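You operate a simulated robot arm through the tools that you are given. There is no shell and no other tool. Be economical: measure what you need, move in short steps, check, and stop when the job is done.

The job below is to be done with a simulated robot arm. You get a single attempt, and the scene is never put back.

TASK
Switch off the grey analyser, shut its valve, clip both hose ends and shut the lower drawer.
Fine: one hose end in each yellow clip; the cream analyser stays on and will read CHECK HOSE; the rest stays.
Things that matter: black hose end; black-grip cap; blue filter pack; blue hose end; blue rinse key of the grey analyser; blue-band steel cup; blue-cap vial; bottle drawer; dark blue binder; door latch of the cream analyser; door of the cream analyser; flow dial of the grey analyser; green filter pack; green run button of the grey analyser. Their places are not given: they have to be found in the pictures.

It is judged by the outcome, as a careful person would: the job done as asked, and still so three seconds after it is handed in. It fails if anything else is knocked over, pushed out of place, dropped, spilled or broken.

THE ROBOT
A 6-joint arm with a two-finger parallel gripper, fixed in place. Base frame: the origin is at the foot of the arm, x ahead of it, y to its left, z up. Readings come in mm, degrees, newtons and seconds.
With the tool pointing down near the work surface it reaches from about 100 to 700 mm from the base axis. Its first joint turns from -166.0 to 166.0 degrees. Payload 3.91 kg.
Tool frame: the origin (TCP) lies between the finger pads and is the grasp point; the fingertips stand 30 mm ahead of it; z points along the fingers, y is the line along which they close. The gripper opens to 110 mm. The fingers are 20 mm wide and 10 mm thick; the gripper's body (48 by 112 mm) begins 55 mm behind the TCP.
Orientation is told as [roll, pitch, yaw] about the base's x, y, z axes, in that order, counted from this pose: with the fingers straight down and closing along the base's y, the tool's x points along the base's -x, its y along +y and its z along -z.

THE INTERFACE
- The arm moves only by the tool servo_tool. Its argument "commands" is a list of rows, each an object (a shift or turn left out is 0, a gripper value left out holds the last) with "delta_pos": the shift along the tool's x, y, z in mm, a list of three; "rot": the turn, a rotation vector about the tool's x, y, z in rad, a list of three; "hand": the closure in counts, from 0 (fully open) to 255 (shut). In form: [{"delta_pos": [tx, ty, tz], "rot": [wx, wy, wz], "hand": hand}, ...]. A call has 1 to 12 rows; each row is the pose to reach, as a shift and turn from the pose commanded when the call began, along the tool's axes at that moment. A row lasts 0.2 s, in which the tool goes at most 50 mm and 8.6 degrees; a call with a longer step from one row to the next is refused whole, and so is a gripper value outside its range. Where a pose cannot be reached the arm comes as near as it can. A force on the tool above 40 N (or 10 N above the force at the start of the call, whichever is more), or a blocked arm, ends the call early, and 0.2 s more pass. Each finger travels about 45 mm/s and halts on what it meets, pressing with about 29 N; the grip force reading is that of the motor and also rises with nothing between the fingers. The clock runs only during rows and for 0.2 s after the last one: add rows that repeat a pose to give the fingers time. It gives the time, the measured TCP pose, the force on the tool (base axes), the opening and the grip force at its end, in the units of the frame above (readings bear some noise), with the torque about the TCP (base axes, N m) and any sound that the robot's microphone picked up, and new pictures: "views" is both (left out), scene, wrist or none.
- Cameras (640 x 400 px; columns grow to the right, rows downward): "scene" is fixed at [399.7, -650.1, 1323.9]; the picture's right is [1.00, 0.02, 0.00], its down [0.01, -0.41, -0.91] and it looks along [-0.02, 0.91, -0.41] (base axes); focal length 306 px, centre (320, 200). "wrist" rides on the gripper at [77, 7, -114] in the tool frame; the picture's right is [-0.09, 1.00, 0.00], its down [-0.80, -0.07, -0.59] and it looks along [-0.59, -0.05, 0.80] (tool axes); focal length 270 px, centre (320, 200).
- slide_trunk(by): slides the trunk up (or, below 0, down) by that many mm; the arm rides with it, the base frame stays. It gives what a move gives, with no picture.
- point_at(camera, pixels): there is no depth. For up to 12 entries [column, row, z] of the newest picture of that camera ("zoom" is the newest enlarged one), the place [x, y] in the base frame at which the ray of that pixel passes the height z, good to about 3 mm. The clock stands still meanwhile.
- zoom(camera, box): a new picture of the part [left, top, right, bottom] of that camera's present view, enlarged. The clock stands still meanwhile.
- finish_job(): hands the job in; it is judged then, once.

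Keep the steps short. Do not move on a guess: measure, check each grasp and each placing, and mend mistakes. In all there are 80 turns and 200 pictures (those below and enlarged ones count). Leave the gripper open and the arm clear of the work at the hand-in unless told otherwise, and finish with a single line.

The tools are called after "Call:" as a command line: name --argument value ..., lists and objects as JSON in quotes. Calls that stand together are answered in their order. servo_tool: Moves the arm, as the interface text tells. Its arguments: {"type":"object","properties":{"commands":{"type":"array","items":{"type":"object","properties":{"delta_pos":{"type":"array","items":{"type":"number"}},"rot":{"type":"array","items":{"type":"number"}},"hand":{"type":"number"}}}},"views":{"type":"string","enum":["both","scene","wrist","none"]}},"required":["commands"]} The other tools are called the same way: slide_trunk (by) slides the trunk up or down; point_at (camera, pixels) gives the place at which the rays of pixels pass given heights; zoom (camera, box) takes an enlarged picture of a part of a camera's view; finish_job () hands the job in.

At the start:

```text
clock: 0.0
eef_pos: [271.8, 427.9, 1311.0]
orientation: [0.1, 0.1, 0.0]
wrist_force: [0.3, 0.2, 0.4]
ft_torque: [0.0, -0.03, 0.0]
gripper_width: 110.2
grip_force: 0.0
trunk travel left (down, up): [-575.0, 35.0]
```

scene: 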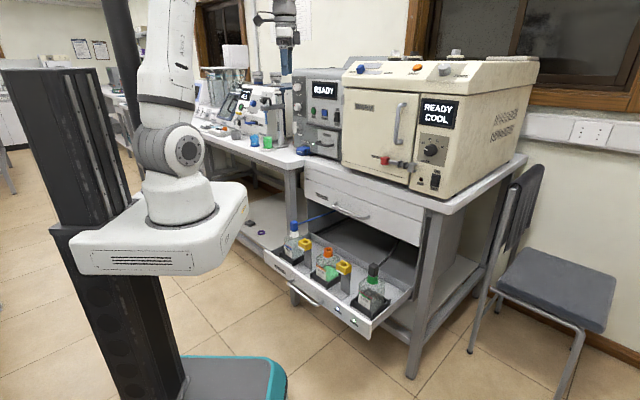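
wrist: 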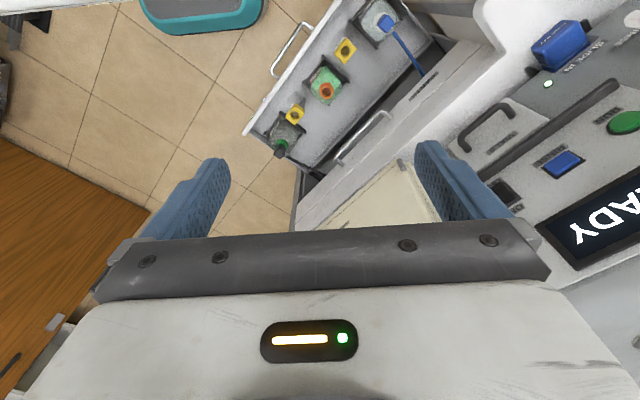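

I'll start by enlarging the analysers and the drawer in the scene view.

Call:
zoom --camera "scene" --box '[190, 40, 350, 160]'

Call:
zoom --camera "scene" --box '[230, 180, 430, 340]'

Call:
zoom --camera "scene" --box '[280, 50, 480, 200]'

Call:
zoom --camera "wrist" --box '[440, 0, 640, 280]'

```text
3.33 times, centred on (270, 100) of scene
```

zoom: 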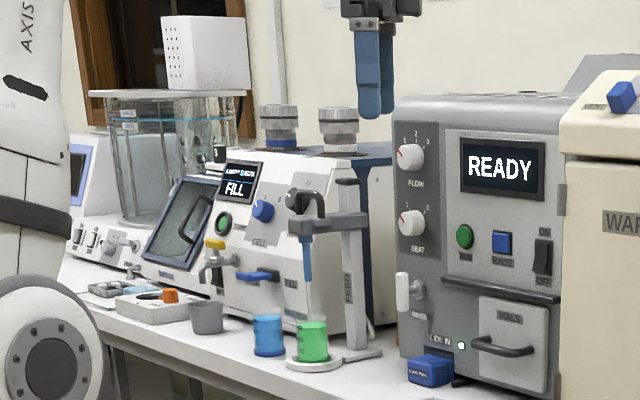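

```text
2.50 times, centred on (330, 260) of scene
```

zoom: 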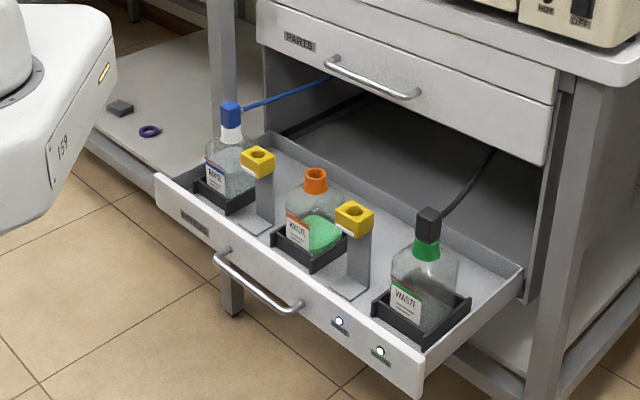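

```text
2.67 times, centred on (380, 125) of scene
```

zoom: 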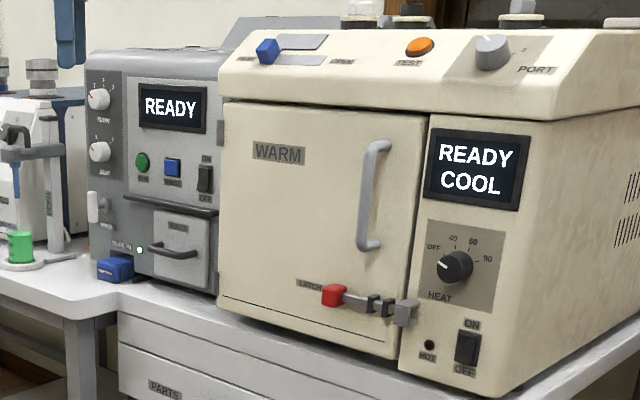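

```text
1.43 times, centred on (540, 140) of wrist
```

zoom: 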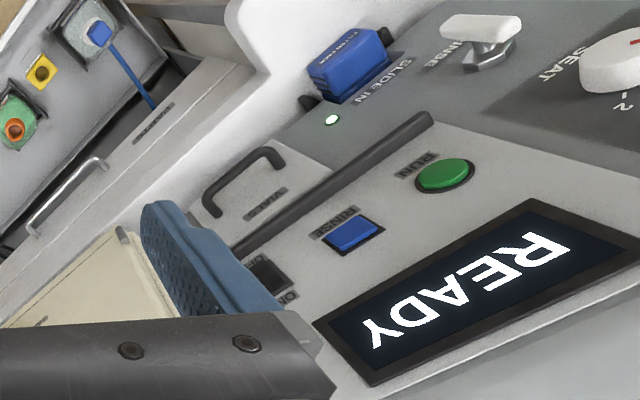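

The bench sits diagonally to the robot. I'll measure the drawer's direction and a few features by ray.

Call:
point_at --camera "scene" --pixels '[[265.2, 251.2, 560], [370, 336.8, 560], [324.3, 112.9, 1120], [337, 117, 1110], [312.8, 111.2, 1120], [294.5, 126, 1090], [292, 227, 620], [292, 227, 640], [371, 270, 620], [305, 243, 600], [343, 266, 600], [330, 256, 600]]'

Call:
point_at --camera "wrist" --pixels '[[385, 22, 620], [385, 22, 600], [282, 148, 620], [345, 49, 600], [295, 114, 600], [345, 49, 640], [295, 114, 640], [504, 192, 1110], [642, 122, 1120], [325, 91, 600]]'

Call:
zoom --camera "wrist" --box '[240, 0, 440, 160]'

Call:
zoom --camera "scene" --box '[285, 70, 349, 160]'

```text
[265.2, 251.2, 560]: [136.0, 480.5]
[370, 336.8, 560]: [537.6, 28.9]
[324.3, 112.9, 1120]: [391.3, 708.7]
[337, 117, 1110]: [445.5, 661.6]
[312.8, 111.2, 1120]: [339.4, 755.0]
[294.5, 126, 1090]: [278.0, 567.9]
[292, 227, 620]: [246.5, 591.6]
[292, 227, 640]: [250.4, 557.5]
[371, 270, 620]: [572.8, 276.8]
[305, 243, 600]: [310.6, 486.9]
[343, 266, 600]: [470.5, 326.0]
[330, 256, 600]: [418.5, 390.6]
```

```text
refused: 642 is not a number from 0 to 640
```

```text
2.50 times, centred on (340, 80) of wrist
```

zoom: 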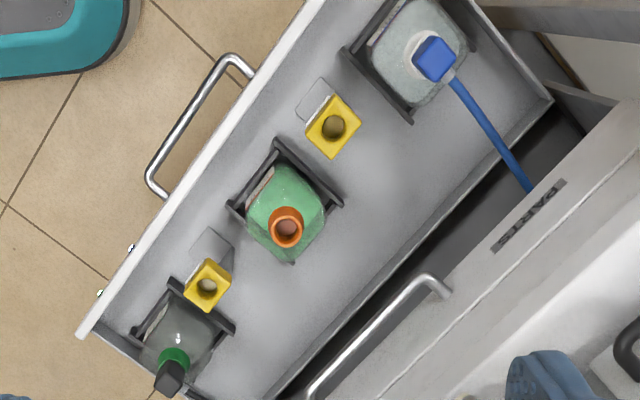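

```text
4.44 times, centred on (317, 115) of scene
```

zoom: 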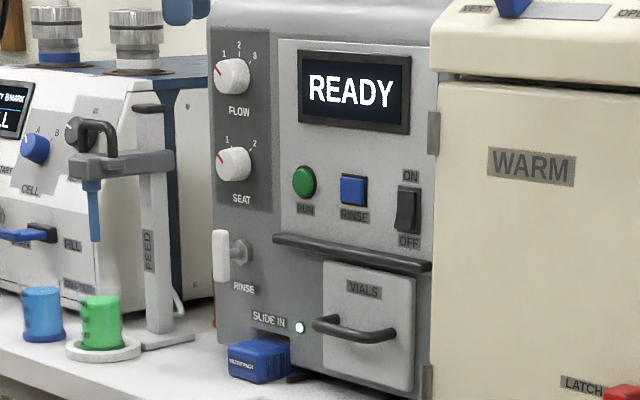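

The bench runs at about −48.4°, so I need to face +41.6°. First I'll yaw the tool to face the bench, then pitch it up toward the grey analyser.

Call:
servo_tool --commands '[{"rot": [0, 0, -0.121]}, {"rot": [0, 0, -0.242]}, {"rot": [0, 0, -0.363]}, {"rot": [0, 0, -0.484]}, {"rot": [0, 0, -0.605]}, {"rot": [0, 0, -0.7268]}]' --views "none"

Call:
servo_tool --commands '[{"rot": [0, -0.14, 0]}, {"rot": [0, -0.28, 0]}, {"rot": [0, -0.42, 0]}, {"rot": [0, -0.56, 0]}, {"rot": [0, -0.7, 0]}, {"rot": [0, -0.84, 0]}, {"rot": [0, -0.98, 0]}, {"rot": [0, -1.12, 0]}, {"rot": [0, -1.26, 0]}, {"rot": [0, -1.4, 0]}, {"rot": [0, -1.5, 0]}, {"rot": [0, -1.5708, 0]}]'

```text
clock: 1.4
eef_pos: [271.7, 427.5, 1310.8]
orientation: [0.0, 0.0, 41.7]
wrist_force: [0.5, 0.7, -0.6]
ft_torque: [0.0, 0.01, 0.02]
gripper_width: 109.8
grip_force: 0.1
trunk travel left (down, up): [-575.0, 35.0]
```

```text
clock: 4.0
eef_pos: [273.4, 427.7, 1310.1]
orientation: [169.5, -89.8, -127.6]
wrist_force: [0.5, 0.1, -0.5]
ft_torque: [0.02, 0.02, 0.01]
gripper_width: 109.9
grip_force: 0.1
trunk travel left (down, up): [-575.0, 35.0]
```

scene: 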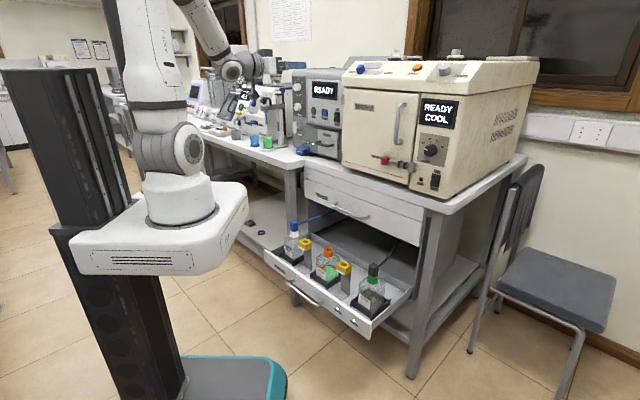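
wrist: 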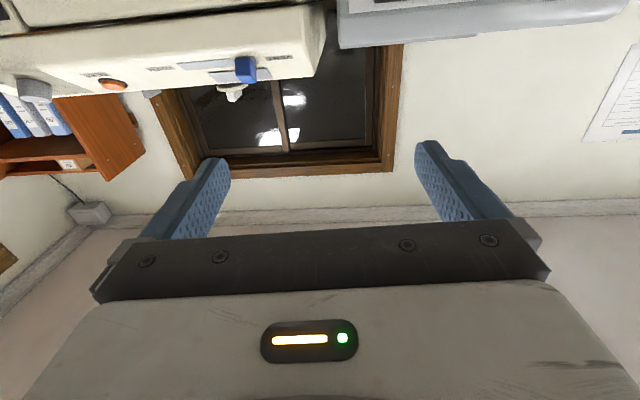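

The horizontal pose works. Now I'll lower to button height and shift left to look at the grey panel.

Call:
servo_tool --commands '[{"delta_pos": [45, 15, 0]}, {"delta_pos": [90, 30, 0]}, {"delta_pos": [135, 45, 0]}, {"delta_pos": [180, 60, 0]}, {"delta_pos": [200, 70, 0]}]' --views "wrist"

```text
clock: 5.2
eef_pos: [224.4, 480.6, 1110.5]
orientation: [-73.9, -89.7, 115.4]
wrist_force: [-0.2, -0.1, 0.2]
ft_torque: [-0.02, -0.03, 0.02]
gripper_width: 109.8
grip_force: 0.0
trunk travel left (down, up): [-575.0, 35.0]
```

wrist: 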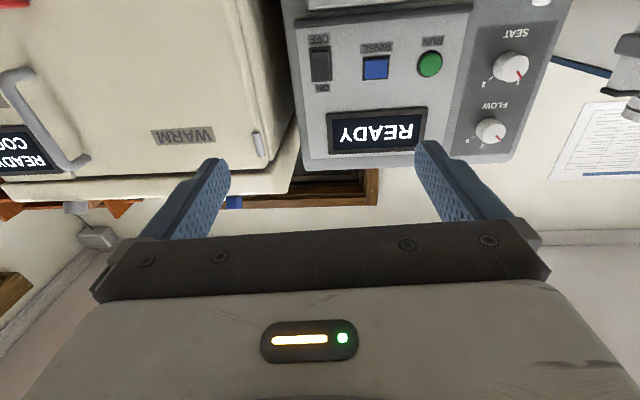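

Call:
zoom --camera "wrist" --box '[280, 20, 400, 120]'

Call:
zoom --camera "wrist" --box '[440, 0, 640, 30]'

Call:
point_at --camera "wrist" --pixels '[[320, 49, 1100], [320, 49, 1110], [320, 80, 1120], [320, 80, 1130], [375, 68, 1120], [375, 68, 1110], [511, 67, 1200], [511, 67, 1150]]'

Call:
point_at --camera "scene" --pixels '[[337, 117, 1120], [337, 117, 1130], [324.3, 112.9, 1110], [297.5, 106, 1150], [297.5, 106, 1130]]'

```text
4.00 times, centred on (340, 70) of wrist
```

zoom: 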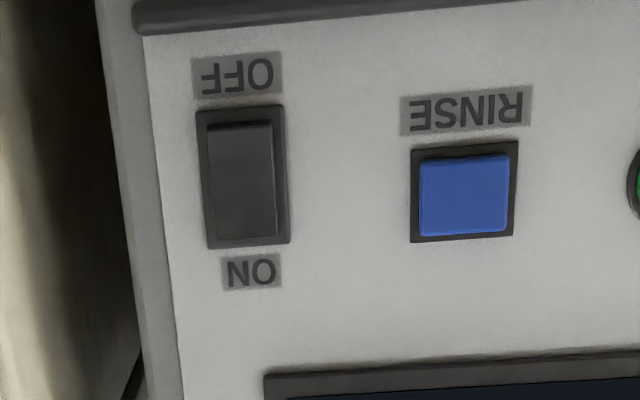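

```text
3.20 times, centred on (540, 15) of wrist
```

zoom: 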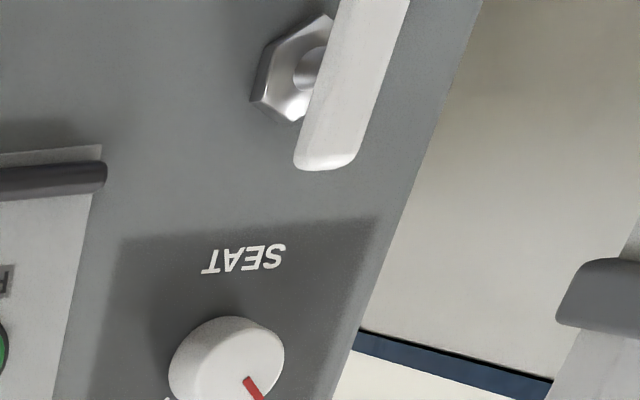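

```text
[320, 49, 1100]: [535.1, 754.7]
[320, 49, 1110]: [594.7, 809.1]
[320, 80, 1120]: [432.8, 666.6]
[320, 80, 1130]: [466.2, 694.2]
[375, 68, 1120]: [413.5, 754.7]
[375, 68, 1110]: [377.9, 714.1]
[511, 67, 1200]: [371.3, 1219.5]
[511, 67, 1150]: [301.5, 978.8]
```

```text
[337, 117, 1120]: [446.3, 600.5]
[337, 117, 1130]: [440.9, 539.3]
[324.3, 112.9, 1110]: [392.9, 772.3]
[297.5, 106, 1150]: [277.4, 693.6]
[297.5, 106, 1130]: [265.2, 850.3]
```

The rocker is at about u=−210 (along the bench), z≈1081–1124, with its OFF half at the bottom. I'll close the fingers, aim at z≈1094 and advance to about 40 mm off the panel.

Call:
servo_tool --commands '[{"delta_pos": [16.5, 0, 0], "hand": 255}, {"delta_pos": [16.5, 0, 40], "hand": 255}, {"delta_pos": [16.5, 0, 80], "hand": 255}, {"delta_pos": [16.5, 0, 120], "hand": 255}, {"delta_pos": [16.5, 0, 150], "hand": 255}, {"delta_pos": [16.5, 0, 180], "hand": 255}, {"delta_pos": [16.5, 0, 200], "hand": 255}, {"delta_pos": [16.5, 0, 210], "hand": 255}]'

```text
clock: 7.0
eef_pos: [381.8, 620.3, 1093.3]
orientation: [-3.3, -89.9, 45.0]
wrist_force: [-0.2, -0.1, -0.3]
ft_torque: [0.01, 0.05, -0.01]
gripper_width: 0.0
grip_force: 29.2
out of reach, approached as far as the arm can: row 1
trunk travel left (down, up): [-575.0, 35.0]
```

scene: 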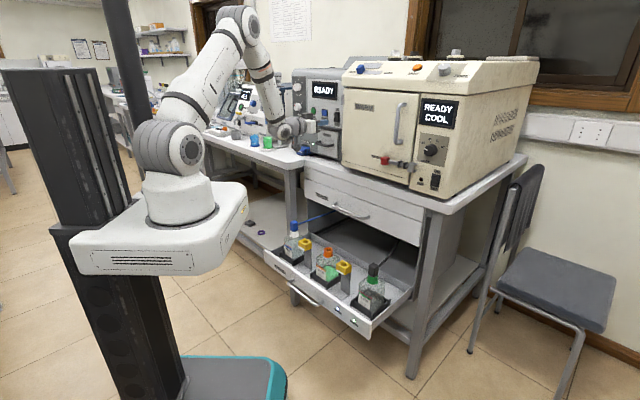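
wrist: 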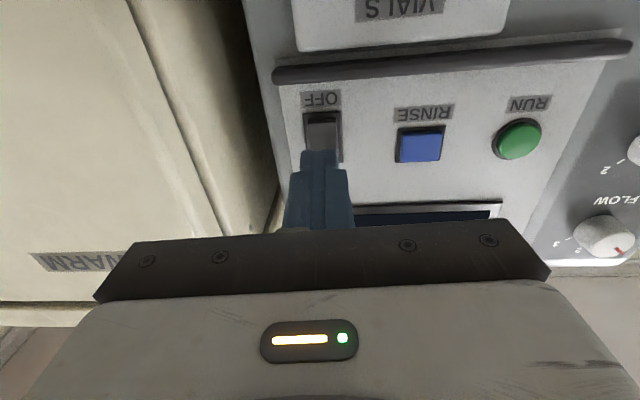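

The tip is at n≈727, lined up with the switch column, and the OFF end is about 11 mm below the finger axis. I'll push forward gently.

Call:
servo_tool --commands '[{"delta_pos": [1.5, 0, 15]}, {"delta_pos": [1.5, 0, 28]}, {"delta_pos": [1.5, 0, 32]}, {"delta_pos": [1.5, 0, 35]}, {"delta_pos": [1.5, 0, 37]}, {"delta_pos": [1.5, 0, 39]}, {"delta_pos": [1.5, 0, 41]}, {"delta_pos": [1.5, 0, 43]}]'

```text
clock: 8.8
eef_pos: [414.8, 648.6, 1092.4]
orientation: [-55.0, -89.9, 96.7]
wrist_force: [-1.0, -0.3, 0.9]
ft_torque: [0.0, -0.02, 0.02]
gripper_width: 0.0
grip_force: 28.8
trunk travel left (down, up): [-575.0, 35.0]
```

scene: 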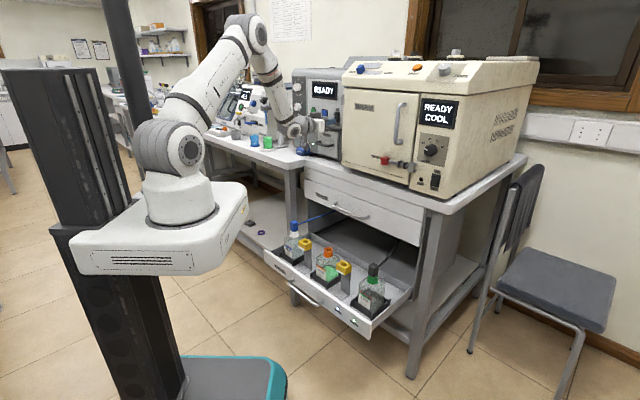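
wrist: 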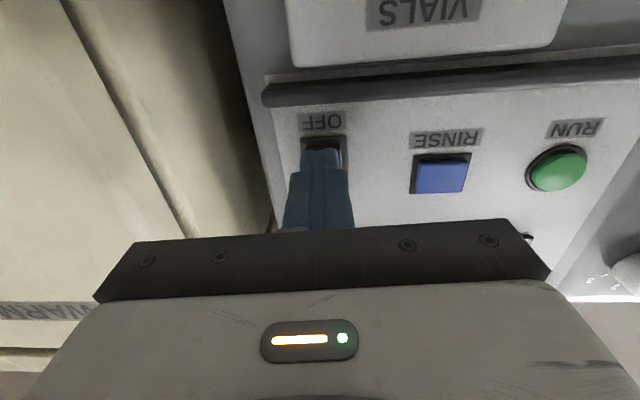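

There's no contact yet with the tip at n≈771. I'll continue in small steps.

Call:
servo_tool --commands '[{"delta_pos": [0, 0, 2]}, {"delta_pos": [0, 0, 4]}, {"delta_pos": [0, 0, 6]}, {"delta_pos": [0, 0, 8]}, {"delta_pos": [0, 0, 10]}, {"delta_pos": [0, 0, 12]}]'

```text
clock: 10.3
eef_pos: [419.7, 653.9, 1091.7]
orientation: [-23.9, -89.8, 65.6]
wrist_force: [-15.2, -18.2, 3.9]
ft_torque: [0.29, -0.23, 0.07]
gripper_width: 0.0
grip_force: 29.2
trunk travel left (down, up): [-575.0, 35.0]
stopped in row 6: the force on the tool passed its limit at 42 N (the readings are from after the stop); the commanded pose is now the measured one
```

scene: 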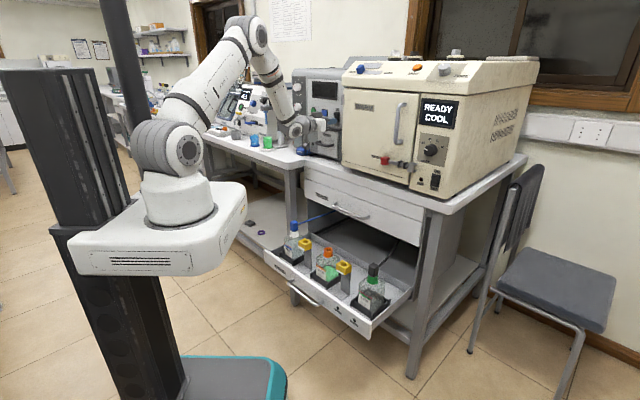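
wrist: 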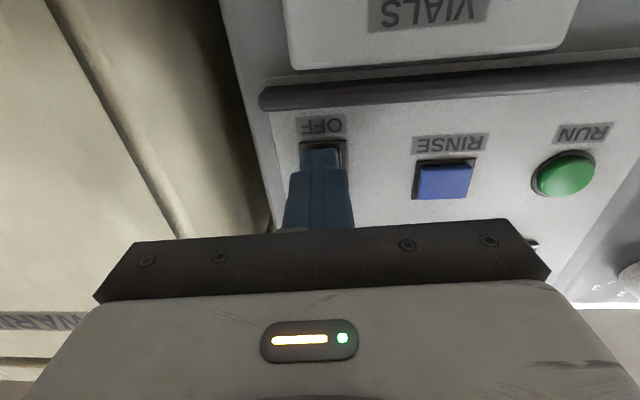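

The display went dark with a click-like stop, so the grey analyser is off. I'll back away and move over to see the RINSE valve lever.

Call:
servo_tool --commands '[{"delta_pos": [0, 0, -45]}, {"delta_pos": [0, 0, -95]}, {"delta_pos": [0, 0, -145]}, {"delta_pos": [0, 0, -190]}, {"delta_pos": [0, 45, -210]}, {"delta_pos": [0, 95, -210]}, {"delta_pos": [0, 140, -210]}, {"delta_pos": [0, 185, -210]}, {"delta_pos": [0, 230, -210], "hand": 0}]' --views "none"

Call:
servo_tool --commands '[{"rot": [0, 0.13, 0]}, {"rot": [0, 0.26, 0]}, {"rot": [0, 0.39, 0]}, {"rot": [0, 0.52, 0]}, {"rot": [0, 0.5236, 0]}]'

```text
clock: 12.3
eef_pos: [111.4, 688.2, 1089.4]
orientation: [-22.5, -89.6, 64.3]
wrist_force: [0.2, -0.3, -0.9]
ft_torque: [-0.01, 0.01, -0.02]
gripper_width: 32.5
grip_force: 0.1
trunk travel left (down, up): [-575.0, 35.0]
```

```text
clock: 13.5
eef_pos: [112.4, 687.4, 1090.8]
orientation: [-0.2, -59.6, 42.0]
wrist_force: [0.0, 0.4, -0.1]
ft_torque: [0.02, 0.01, 0.0]
gripper_width: 110.0
grip_force: 0.0
trunk travel left (down, up): [-575.0, 35.0]
```

scene: 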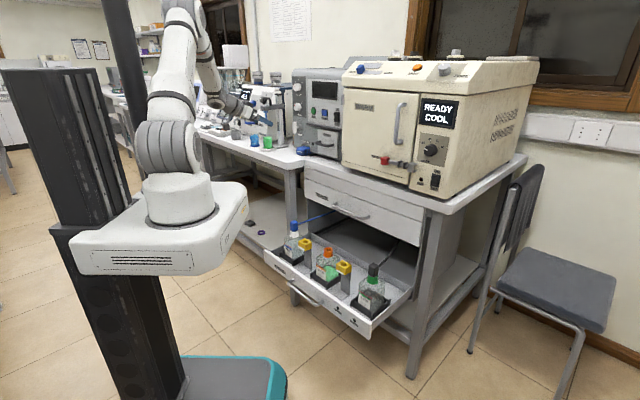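
wrist: 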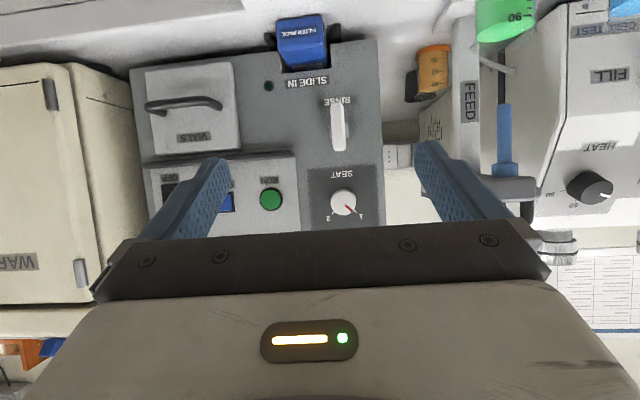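

Call:
zoom --camera "wrist" --box '[290, 70, 390, 170]'

Call:
zoom --camera "scene" --box '[280, 100, 320, 160]'

```text
4.00 times, centred on (340, 120) of wrist
```

zoom: 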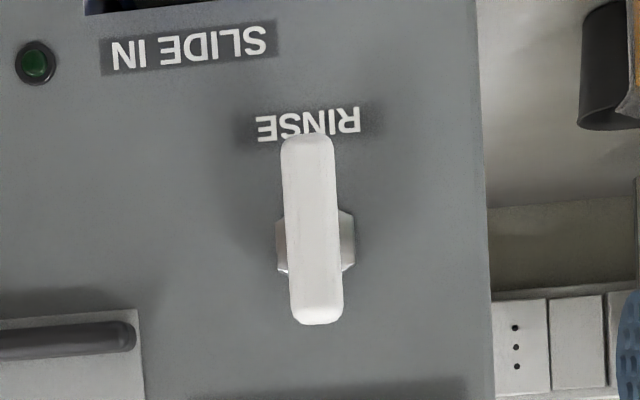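

```text
6.67 times, centred on (300, 130) of scene
```

zoom: 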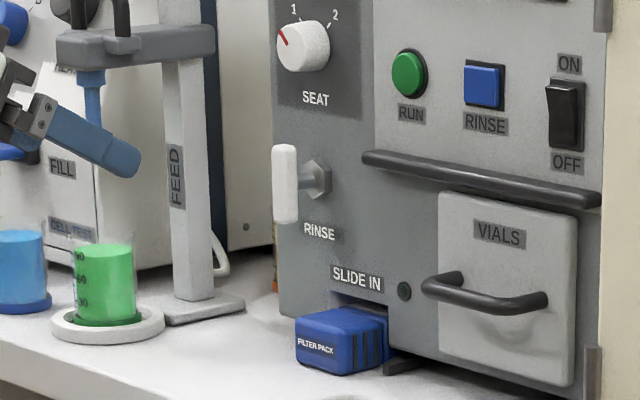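

The lever is a symmetric upright T-handle: pivot at about u=−458.5, z=1032.5, with the bar at n≈738. I'll level the tool, part-open the fingers, and stop about 70 mm short to check alignment.

Call:
servo_tool --commands '[{"delta_pos": [1.3, 5, 27], "rot": [0, -0.131, 0], "hand": 160}, {"delta_pos": [2.6, 10, 53], "rot": [0, -0.262, 0], "hand": 160}, {"delta_pos": [4, 15, 80], "rot": [0, -0.393, 0], "hand": 160}, {"delta_pos": [5.2, 19.5, 106.9], "rot": [0, -0.5236, 0], "hand": 160}, {"delta_pos": [5.2, 19.5, 106.9], "rot": [0, -0.5236, 0], "hand": 160}]'

```text
clock: 14.7
eef_pos: [166.7, 762.0, 1032.8]
orientation: [-17.2, -89.7, 58.9]
wrist_force: [0.1, 0.4, 0.1]
ft_torque: [-0.03, 0.02, -0.01]
gripper_width: 40.9
grip_force: 0.0
trunk travel left (down, up): [-575.0, 35.0]
```

scene: 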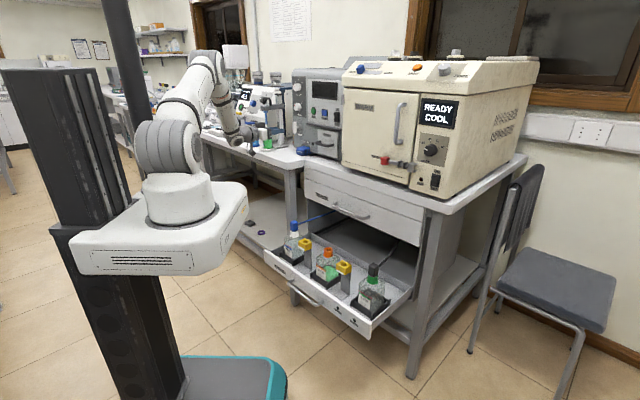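
wrist: 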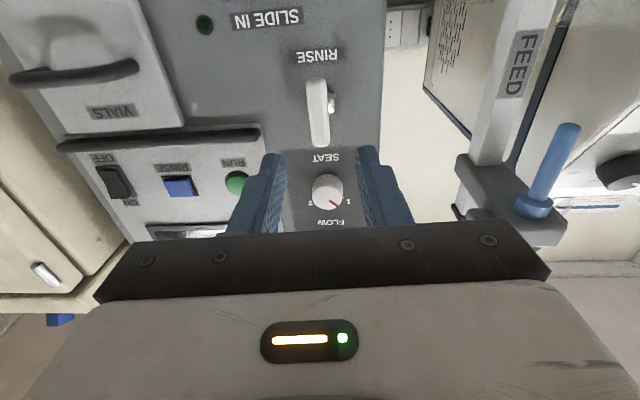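

The lever is centred between the fingers. I'll advance 86 mm so the tips straddle the bar.

Call:
servo_tool --commands '[{"delta_pos": [0, 0, 40], "hand": 160}, {"delta_pos": [0, 0, 65], "hand": 160}, {"delta_pos": [0, 0, 80], "hand": 160}, {"delta_pos": [0, 0, 86], "hand": 160}]' --views "wrist"

```text
clock: 15.7
eef_pos: [231.2, 818.9, 1030.5]
orientation: [-19.9, -89.6, 61.7]
wrist_force: [-0.1, 0.0, -0.6]
ft_torque: [0.01, -0.01, 0.01]
gripper_width: 41.0
grip_force: 0.1
trunk travel left (down, up): [-575.0, 35.0]
```

wrist: 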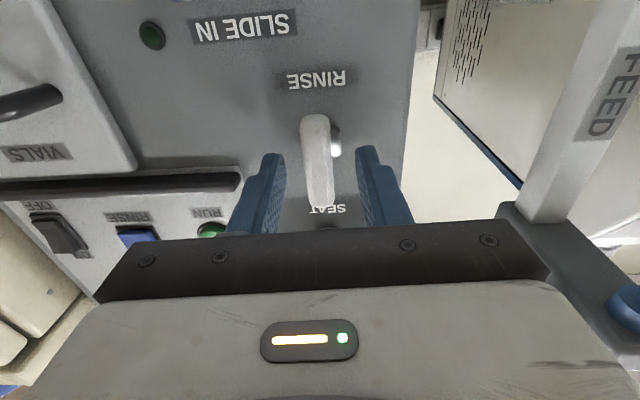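

The bar lies centred between the tips. Closing now.

Call:
servo_tool --commands '[{"delta_pos": [-1.5, 0, 0], "hand": 230}, {"delta_pos": [-1.5, 0, 0], "hand": 255}, {"delta_pos": [-1.5, 0, 0], "hand": 255}, {"delta_pos": [-1.5, 0, 0], "hand": 255}]' --views "wrist"

```text
clock: 16.7
eef_pos: [231.5, 818.5, 1031.6]
orientation: [-13.3, -89.5, 55.0]
wrist_force: [3.7, -5.4, -0.9]
ft_torque: [0.04, 0.02, 0.47]
gripper_width: 16.6
grip_force: 45.1
trunk travel left (down, up): [-575.0, 35.0]
```

wrist: 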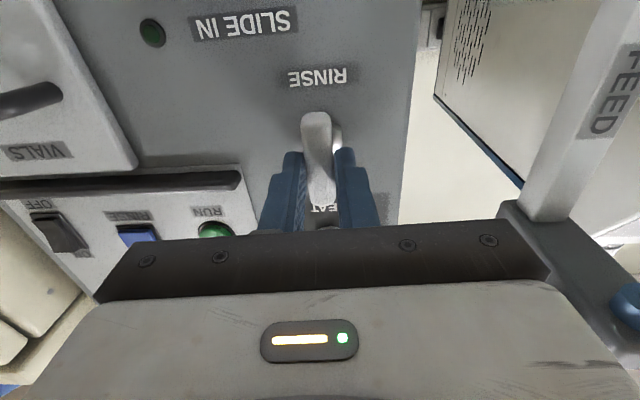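

It's gripped at 16.6 mm. I'll try a small counter-clockwise turn, so the camera swings to the free right side, and watch the torque.

Call:
servo_tool --commands '[{"delta_pos": [0, -1, 0], "rot": [0, 0, -0.06]}, {"delta_pos": [0, -1, 0], "rot": [0, 0, -0.12]}, {"delta_pos": [0, -1, 0], "rot": [0, 0, -0.18]}, {"delta_pos": [0, -1, 0], "rot": [0, 0, -0.18]}]' --views "wrist"

```text
clock: 17.7
eef_pos: [231.5, 818.0, 1031.7]
orientation: [-87.8, -79.5, 129.5]
wrist_force: [1.2, -4.3, -2.1]
ft_torque: [0.99, 0.82, 0.59]
gripper_width: 19.6
grip_force: 45.0
trunk travel left (down, up): [-575.0, 35.0]
```

wrist: 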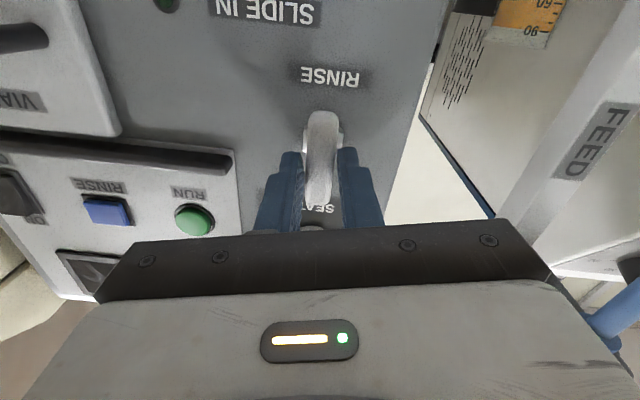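

The fingers are being pried open (19.6 mm, 1.3 Nm), so the lever is stopped that way. I'll reverse and try clockwise.

Call:
servo_tool --commands '[{"rot": [0, 0, 0.1]}, {"rot": [0, 0, 0.18]}, {"rot": [0, 0, 0.25]}, {"rot": [0, 0, 0.32]}, {"rot": [0, 0, 0.4]}, {"rot": [0, 0, 0.4]}]' --views "wrist"

```text
clock: 19.1
eef_pos: [232.4, 818.1, 1033.5]
orientation: [88.6, -77.4, -47.1]
wrist_force: [4.6, -4.6, 5.5]
ft_torque: [-0.36, 0.35, 0.66]
gripper_width: 16.6
grip_force: 44.7
trunk travel left (down, up): [-575.0, 35.0]
```

wrist: 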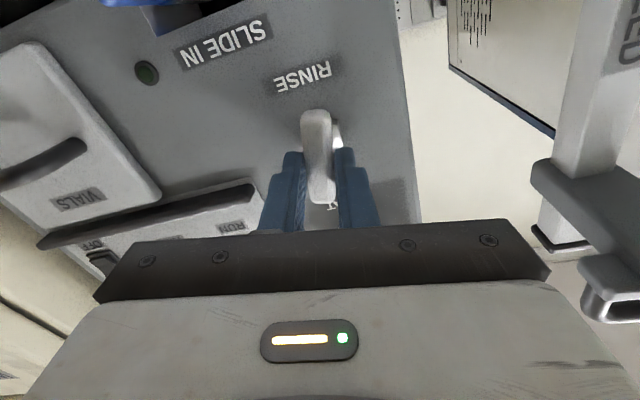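

It turns freely clockwise. Continuing in stages and checking clearance to the FEED arm.

Call:
servo_tool --commands '[{"rot": [0, 0, 0.12]}, {"rot": [0, 0, 0.24]}, {"rot": [0, 0, 0.36]}, {"rot": [0, 0, 0.48]}, {"rot": [0, 0, 0.6]}, {"rot": [0, 0, 0.7]}]'

```text
clock: 19.9
eef_pos: [233.3, 818.0, 1033.1]
orientation: [88.8, -58.4, -48.3]
wrist_force: [-2.8, -24.5, 4.3]
ft_torque: [0.91, -0.91, -0.4]
gripper_width: 16.6
grip_force: 45.1
out of reach, approached as far as the arm can: row 3, 4
trunk travel left (down, up): [-575.0, 35.0]
stopped in row 4: the force on the tool passed its limit at 51 N (the readings are from after the stop); the commanded pose is now the measured one
```

scene: 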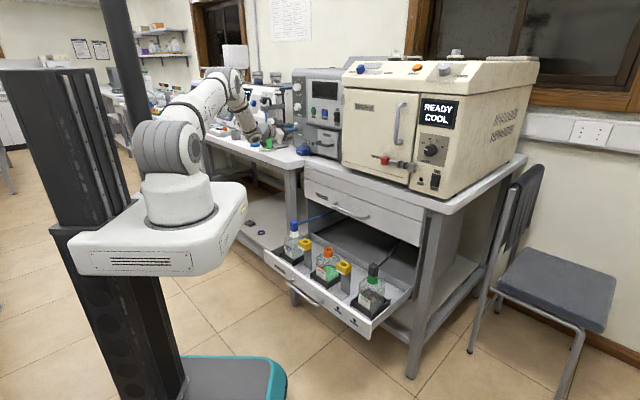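
wrist: 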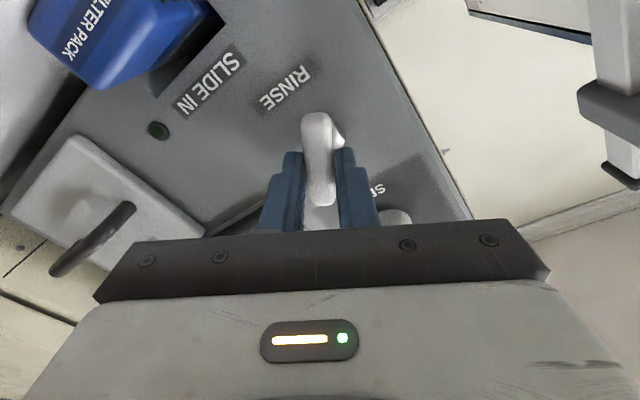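

It stopped at about 32° because of arm reach, with no torsional resistance from the lever. I'll release, back off, un-rotate, and later push the lever's upper end down with closed fingers.

Call:
servo_tool --commands '[{"hand": 150}, {"hand": 150}, {"hand": 150}, {"delta_pos": [0, 0, -30], "hand": 150}, {"delta_pos": [0, 0, -70], "rot": [0, 0, -0.12], "hand": 150}, {"delta_pos": [0, 0, -70], "rot": [0, 0, -0.26], "hand": 255}, {"delta_pos": [0, 0, -70], "rot": [0, 0, -0.4], "hand": 255}, {"delta_pos": [0, 0, -70], "rot": [0, 0, -0.54], "hand": 255}, {"delta_pos": [0, 0, -70], "rot": [0, 0, -0.55], "hand": 255}]' --views "wrist"

Call:
zoom --camera "wrist" --box '[260, 40, 400, 160]'

```text
clock: 21.9
eef_pos: [181.3, 776.4, 1031.5]
orientation: [-6.7, -89.3, 47.7]
wrist_force: [-0.4, -0.2, -0.4]
ft_torque: [0.0, -0.02, -0.01]
gripper_width: 0.0
grip_force: 29.4
out of reach, approached as far as the arm can: row 4
trunk travel left (down, up): [-575.0, 35.0]
```

wrist: 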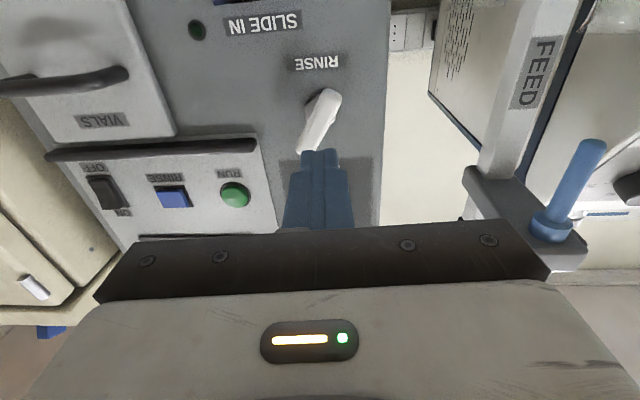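

```text
3.33 times, centred on (330, 100) of wrist
```

zoom: 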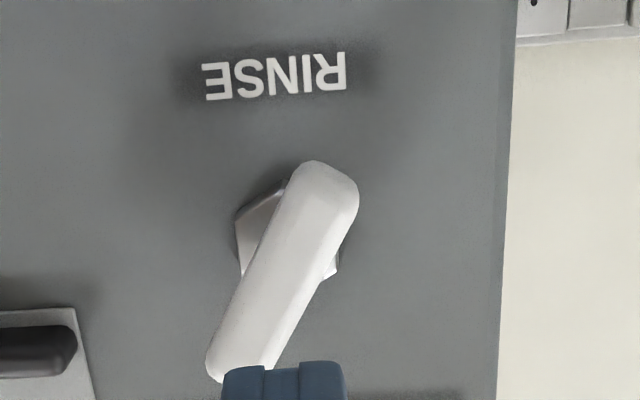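

The lever stands at about 30°, matching the turn. I'll place the closed fingers up-left of its upper end and advance level with the bar.

Call:
servo_tool --commands '[{"delta_pos": [-37, 15.3, 0], "hand": 255}, {"delta_pos": [-37, 15.3, 40], "hand": 255}, {"delta_pos": [-37, 15.3, 60], "hand": 255}, {"delta_pos": [-37, 15.3, 65], "hand": 255}]' --views "wrist"

```text
clock: 22.9
eef_pos: [221.1, 829.7, 1067.5]
orientation: [-2.5, -89.2, 43.3]
wrist_force: [0.0, -1.1, 0.0]
ft_torque: [-0.02, 0.02, -0.01]
gripper_width: 0.2
grip_force: 28.4
trunk travel left (down, up): [-575.0, 35.0]
```

wrist: 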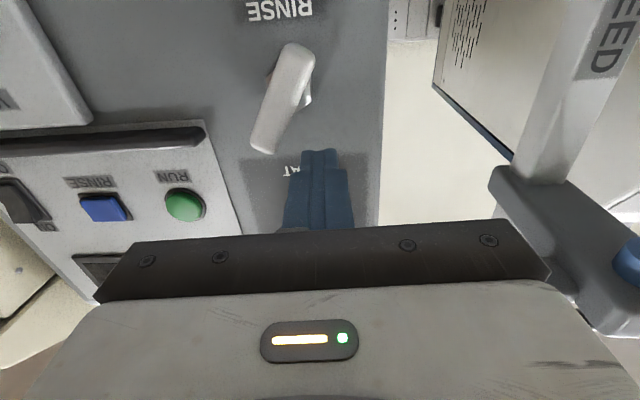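

The tip is at bar depth, above-left of the lever's end. Pushing along the arc.

Call:
servo_tool --commands '[{"delta_pos": [8.7, -6, 0]}, {"delta_pos": [8.5, -13, 0]}, {"delta_pos": [8, -20, 0]}, {"delta_pos": [10.4, -28, 0]}, {"delta_pos": [14, -34, 0]}, {"delta_pos": [18, -36, 0]}, {"delta_pos": [21, -36, 0]}]'

```text
clock: 24.5
eef_pos: [243.0, 802.3, 1047.9]
orientation: [7.9, -89.4, 33.1]
wrist_force: [0.6, 0.7, 9.2]
ft_torque: [0.22, -0.22, -0.06]
gripper_width: 0.0
grip_force: 28.8
trunk travel left (down, up): [-575.0, 35.0]
```

scene: 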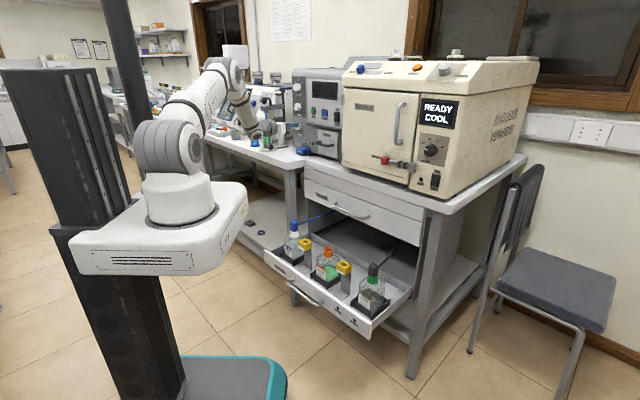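
wrist: 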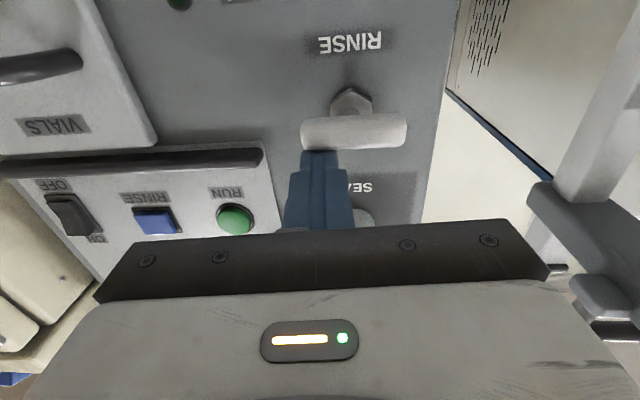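

The lever is nearly horizontal. I'll press a bit more to reach its stop.

Call:
servo_tool --commands '[{"delta_pos": [2, 0, 0]}, {"delta_pos": [4, 0, 0]}, {"delta_pos": [6, 0, 0]}, {"delta_pos": [8, 0, 0]}]' --views "wrist"

Call:
zoom --camera "wrist" --box '[280, 40, 440, 180]'

```text
clock: 25.5
eef_pos: [243.0, 804.6, 1048.9]
orientation: [92.3, -89.4, -51.4]
wrist_force: [-1.0, -0.5, 7.8]
ft_torque: [0.07, -0.14, -0.08]
gripper_width: 0.0
grip_force: 28.8
trunk travel left (down, up): [-575.0, 35.0]
stopped in row 4: the force on the tool passed its limit at 41 N (the readings are from after the stop); the commanded pose is now the measured one
```

wrist: 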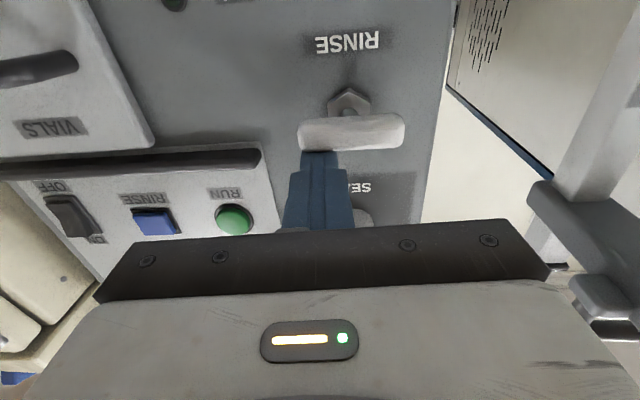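

```text
2.86 times, centred on (360, 110) of wrist
```

zoom: 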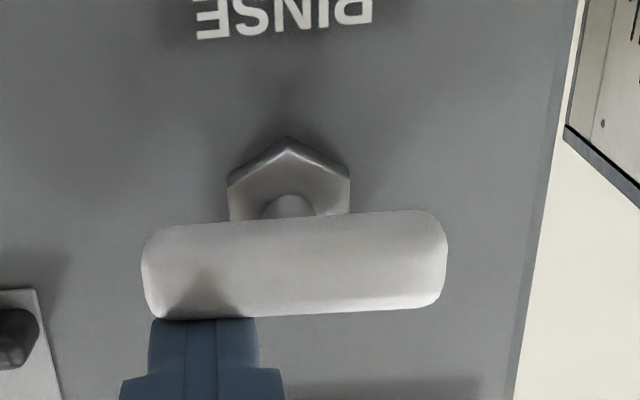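

The valve is horizontal and against its stop at 41 N. I'll back off and turn the tool downward, clear of the bench.

Call:
servo_tool --commands '[{"delta_pos": [-4, 0, 0]}, {"delta_pos": [-4, 0, -40]}, {"delta_pos": [-4, 0, -85]}, {"delta_pos": [-4, 0, -130]}, {"delta_pos": [-40, -25, -155]}, {"delta_pos": [-80, -50, -180]}, {"delta_pos": [-115, -75, -205]}, {"delta_pos": [-150, -100, -230]}, {"delta_pos": [-150, -140, -250]}, {"delta_pos": [-150, -180, -265]}]' --views "none"

Call:
servo_tool --commands '[{"rot": [0, 0.14, 0], "hand": 0}, {"rot": [0, 0.28, 0]}, {"rot": [0, 0.42, 0]}, {"rot": [0, 0.56, 0]}, {"rot": [0, 0.7, 0]}, {"rot": [0, 0.84, 0]}, {"rot": [0, 0.98, 0]}, {"rot": [0, 1.12, 0]}, {"rot": [0, 1.26, 0]}, {"rot": [0, 1.4, 0]}, {"rot": [0, 1.5, 0]}, {"rot": [0, 1.56, 0]}]'

```text
refused: row 5 steps farther than a row can; nothing moved
```

```text
clock: 26.3
eef_pos: [246.3, 805.3, 1050.1]
orientation: [1.0, -69.5, 39.5]
wrist_force: [-0.3, 0.7, -0.7]
ft_torque: [0.01, -0.05, -0.03]
gripper_width: 65.9
grip_force: 0.1
trunk travel left (down, up): [-575.0, 35.0]
stopped in row 3: the force on the tool passed its limit at 49 N (the readings are from after the stop); the commanded pose is now the measured one
```

scene: 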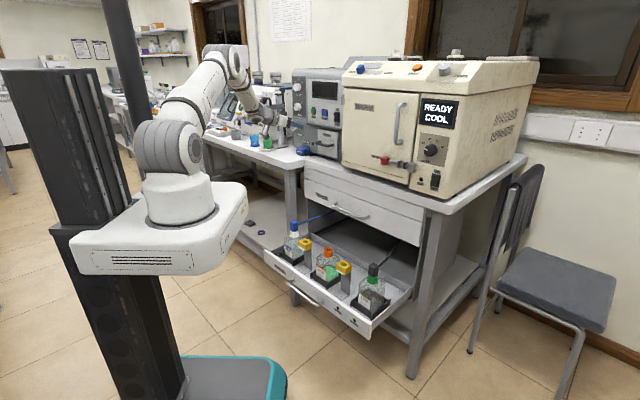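
wrist: 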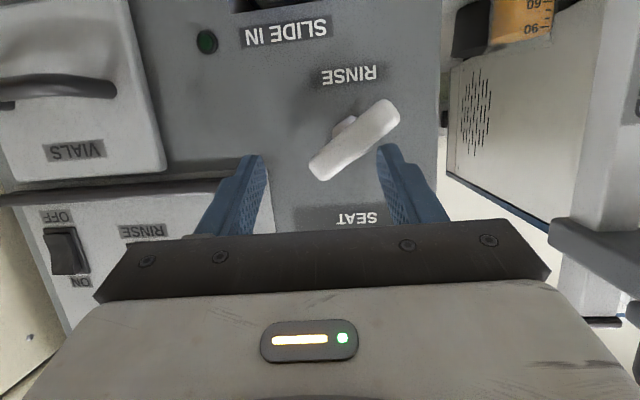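

My retreat call was refused, and the follow-up turn opened a finger against the lever and moved it back. I shouldn't have chained those. I'll back off, level the tool, close the fingers and redo the push.

Call:
servo_tool --commands '[{"delta_pos": [0, 0, -35]}, {"delta_pos": [0, 0, -75]}, {"delta_pos": [0, 0, -75], "rot": [0, -0.12, 0], "hand": 255}, {"delta_pos": [0, 0, -75], "rot": [0, -0.24, 0], "hand": 255}, {"delta_pos": [0, 0, -75], "rot": [0, -0.355, 0], "hand": 255}, {"delta_pos": [0, 0, -75], "rot": [0, -0.355, 0], "hand": 255}, {"delta_pos": [0, 0, -75], "rot": [0, -0.355, 0], "hand": 255}]' --views "wrist"

```text
clock: 27.9
eef_pos: [194.2, 759.3, 1080.4]
orientation: [91.2, -89.5, -50.8]
wrist_force: [-0.2, -0.4, 0.7]
ft_torque: [-0.01, -0.01, 0.02]
gripper_width: 0.0
grip_force: 4.1
trunk travel left (down, up): [-575.0, 35.0]
```

wrist: 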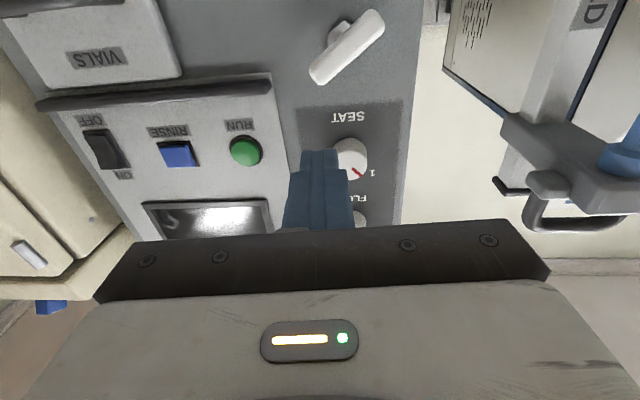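

The lever is at about 50° and the tool is above it. I'll shift slightly, advance to bar depth, and push down again.

Call:
servo_tool --commands '[{"delta_pos": [1, 10.6, 10]}, {"delta_pos": [1, 10.6, 45]}, {"delta_pos": [1, 10.6, 66]}, {"delta_pos": [11, 12, 66]}, {"delta_pos": [18, 7, 66]}, {"delta_pos": [23, 2, 66]}, {"delta_pos": [27, 0, 66]}, {"delta_pos": [30, 0, 66]}, {"delta_pos": [33, 0, 66]}, {"delta_pos": [36, 0, 66]}, {"delta_pos": [39, 0, 66]}]' --views "wrist"

```text
clock: 30.3
eef_pos: [245.2, 801.8, 1046.7]
orientation: [125.0, -88.9, -84.7]
wrist_force: [5.3, 8.3, 29.7]
ft_torque: [0.39, -0.54, 0.04]
gripper_width: 0.0
grip_force: 29.3
trunk travel left (down, up): [-575.0, 35.0]
```

wrist: 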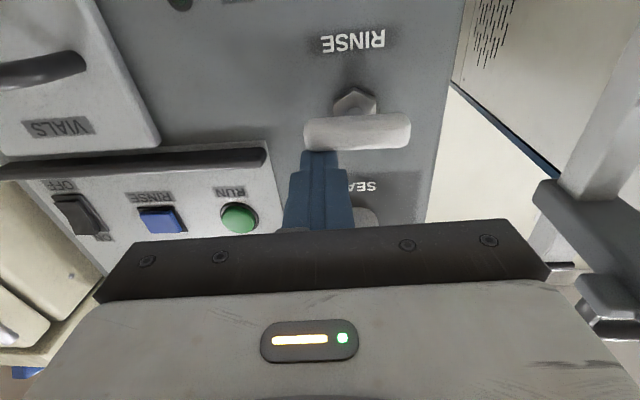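

The lever is horizontal at its stop again (30 N). I'll lift slightly and retreat straight back with the fingers still closed, then raise.

Call:
servo_tool --commands '[{"delta_pos": [-8, 0, 0]}, {"delta_pos": [-8, 0, -40]}, {"delta_pos": [-8, 0, -85]}, {"delta_pos": [-8, 0, -130]}, {"delta_pos": [-35, -20, -155]}, {"delta_pos": [-65, -40, -180]}, {"delta_pos": [-95, -60, -205]}, {"delta_pos": [-125, -80, -230]}, {"delta_pos": [-140, -110, -250]}, {"delta_pos": [-150, -145, -265]}]' --views "wrist"

```text
clock: 32.5
eef_pos: [138.3, 517.1, 1190.1]
orientation: [87.8, -89.4, -47.4]
wrist_force: [-0.9, -0.6, 0.5]
ft_torque: [0.01, -0.01, -0.02]
gripper_width: 0.1
grip_force: 29.2
trunk travel left (down, up): [-575.0, 35.0]
```

wrist: 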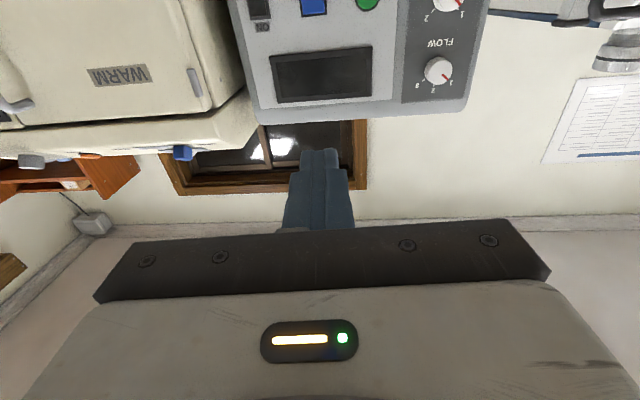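

Clear. Now I'll pitch the tool down and open the hand, and check the lever in the scene view.

Call:
servo_tool --commands '[{"rot": [0, 0.14, 0], "hand": 0}, {"rot": [0, 0.28, 0]}, {"rot": [0, 0.42, 0]}, {"rot": [0, 0.56, 0]}, {"rot": [0, 0.7, 0]}, {"rot": [0, 0.84, 0]}, {"rot": [0, 0.98, 0]}, {"rot": [0, 1.12, 0]}, {"rot": [0, 1.26, 0]}, {"rot": [0, 1.4, 0]}, {"rot": [0, 1.5, 0]}, {"rot": [0, 1.56, 0]}]'

Call:
zoom --camera "scene" --box '[280, 80, 350, 160]'

```text
clock: 35.1
eef_pos: [136.8, 519.5, 1188.8]
orientation: [0.6, -0.5, 40.5]
wrist_force: [0.7, 0.8, 0.4]
ft_torque: [0.0, -0.01, 0.0]
gripper_width: 110.1
grip_force: 0.1
trunk travel left (down, up): [-575.0, 35.0]
```

scene: 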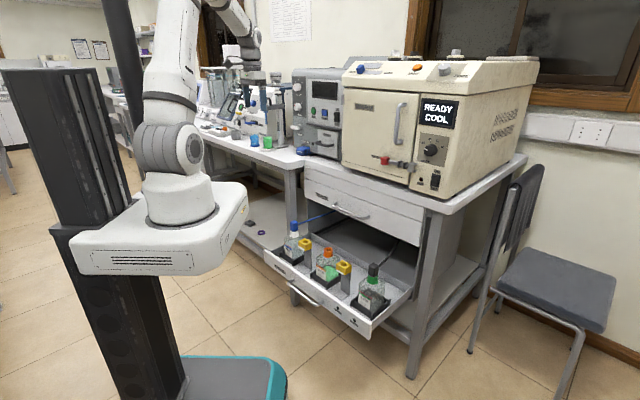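
wrist: 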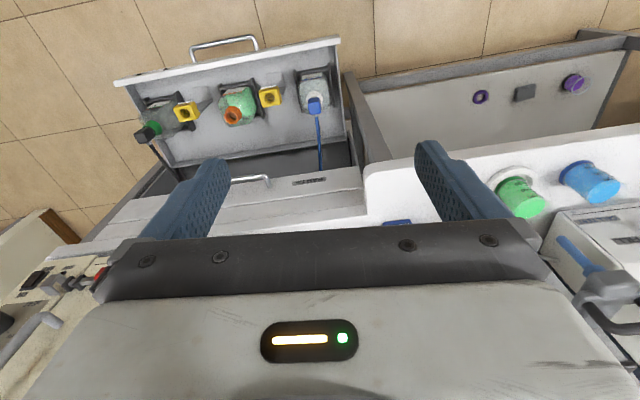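

```text
5.00 times, centred on (315, 120) of scene
```

zoom: 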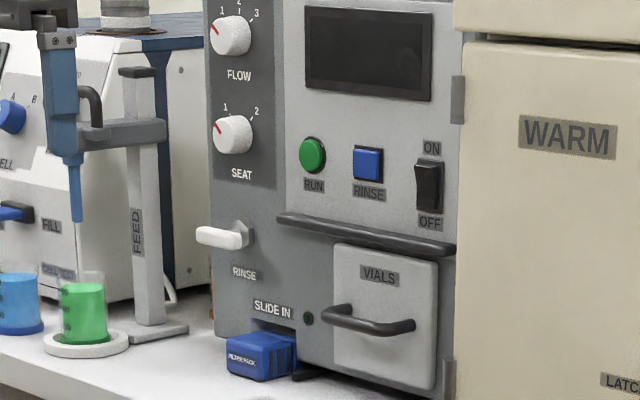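

The display is dark and the lever horizontal, so the grey analyser is done. Next is the trunk: I'll lower it 350 mm so the arm can work over the drawer.

Call:
slide_trunk --by -350

```text
clock: 38.5
eef_pos: [137.7, 519.0, 838.7]
orientation: [0.5, -0.5, 40.4]
wrist_force: [-0.6, -0.1, 1.1]
ft_torque: [-0.01, -0.01, 0.0]
gripper_width: 110.1
grip_force: 0.0
trunk travel left (down, up): [-225.0, 385.0]
```

Next I'll tilt the tool about 25° so the wrist leans away from the bench edge, and approach above the blue hose end for a close look.

Call:
servo_tool --commands '[{"delta_pos": [-12, -4, 10], "rot": [0, -0.11, -0.005]}, {"delta_pos": [-24, -8, 25], "rot": [0, -0.22, -0.01]}, {"delta_pos": [-40, -12, 45], "rot": [0, -0.33, -0.015]}, {"delta_pos": [-60, -19, 70], "rot": [0, -0.436, -0.021]}, {"delta_pos": [-60, -19, 79], "rot": [0, -0.436, -0.021]}]'

```text
clock: 39.7
eef_pos: [196.5, 545.9, 762.1]
orientation: [0.2, -25.5, 41.4]
wrist_force: [0.8, 0.1, -0.8]
ft_torque: [0.01, -0.01, 0.01]
gripper_width: 109.9
grip_force: 0.0
trunk travel left (down, up): [-225.0, 385.0]
```

scene: 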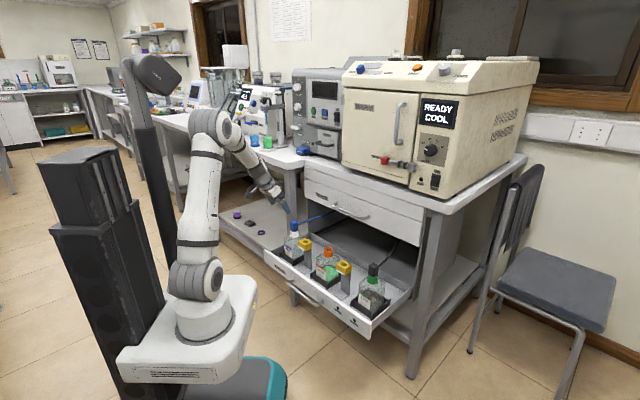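
wrist: 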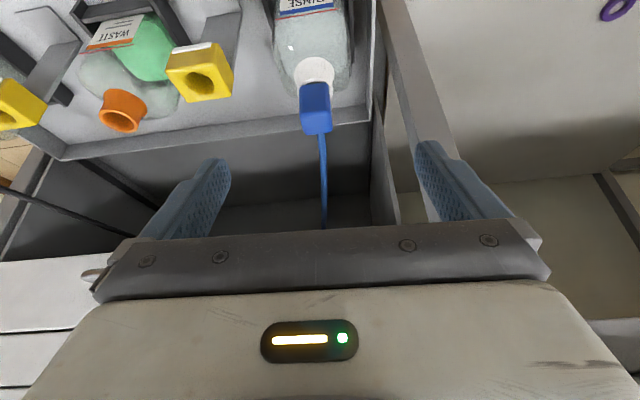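

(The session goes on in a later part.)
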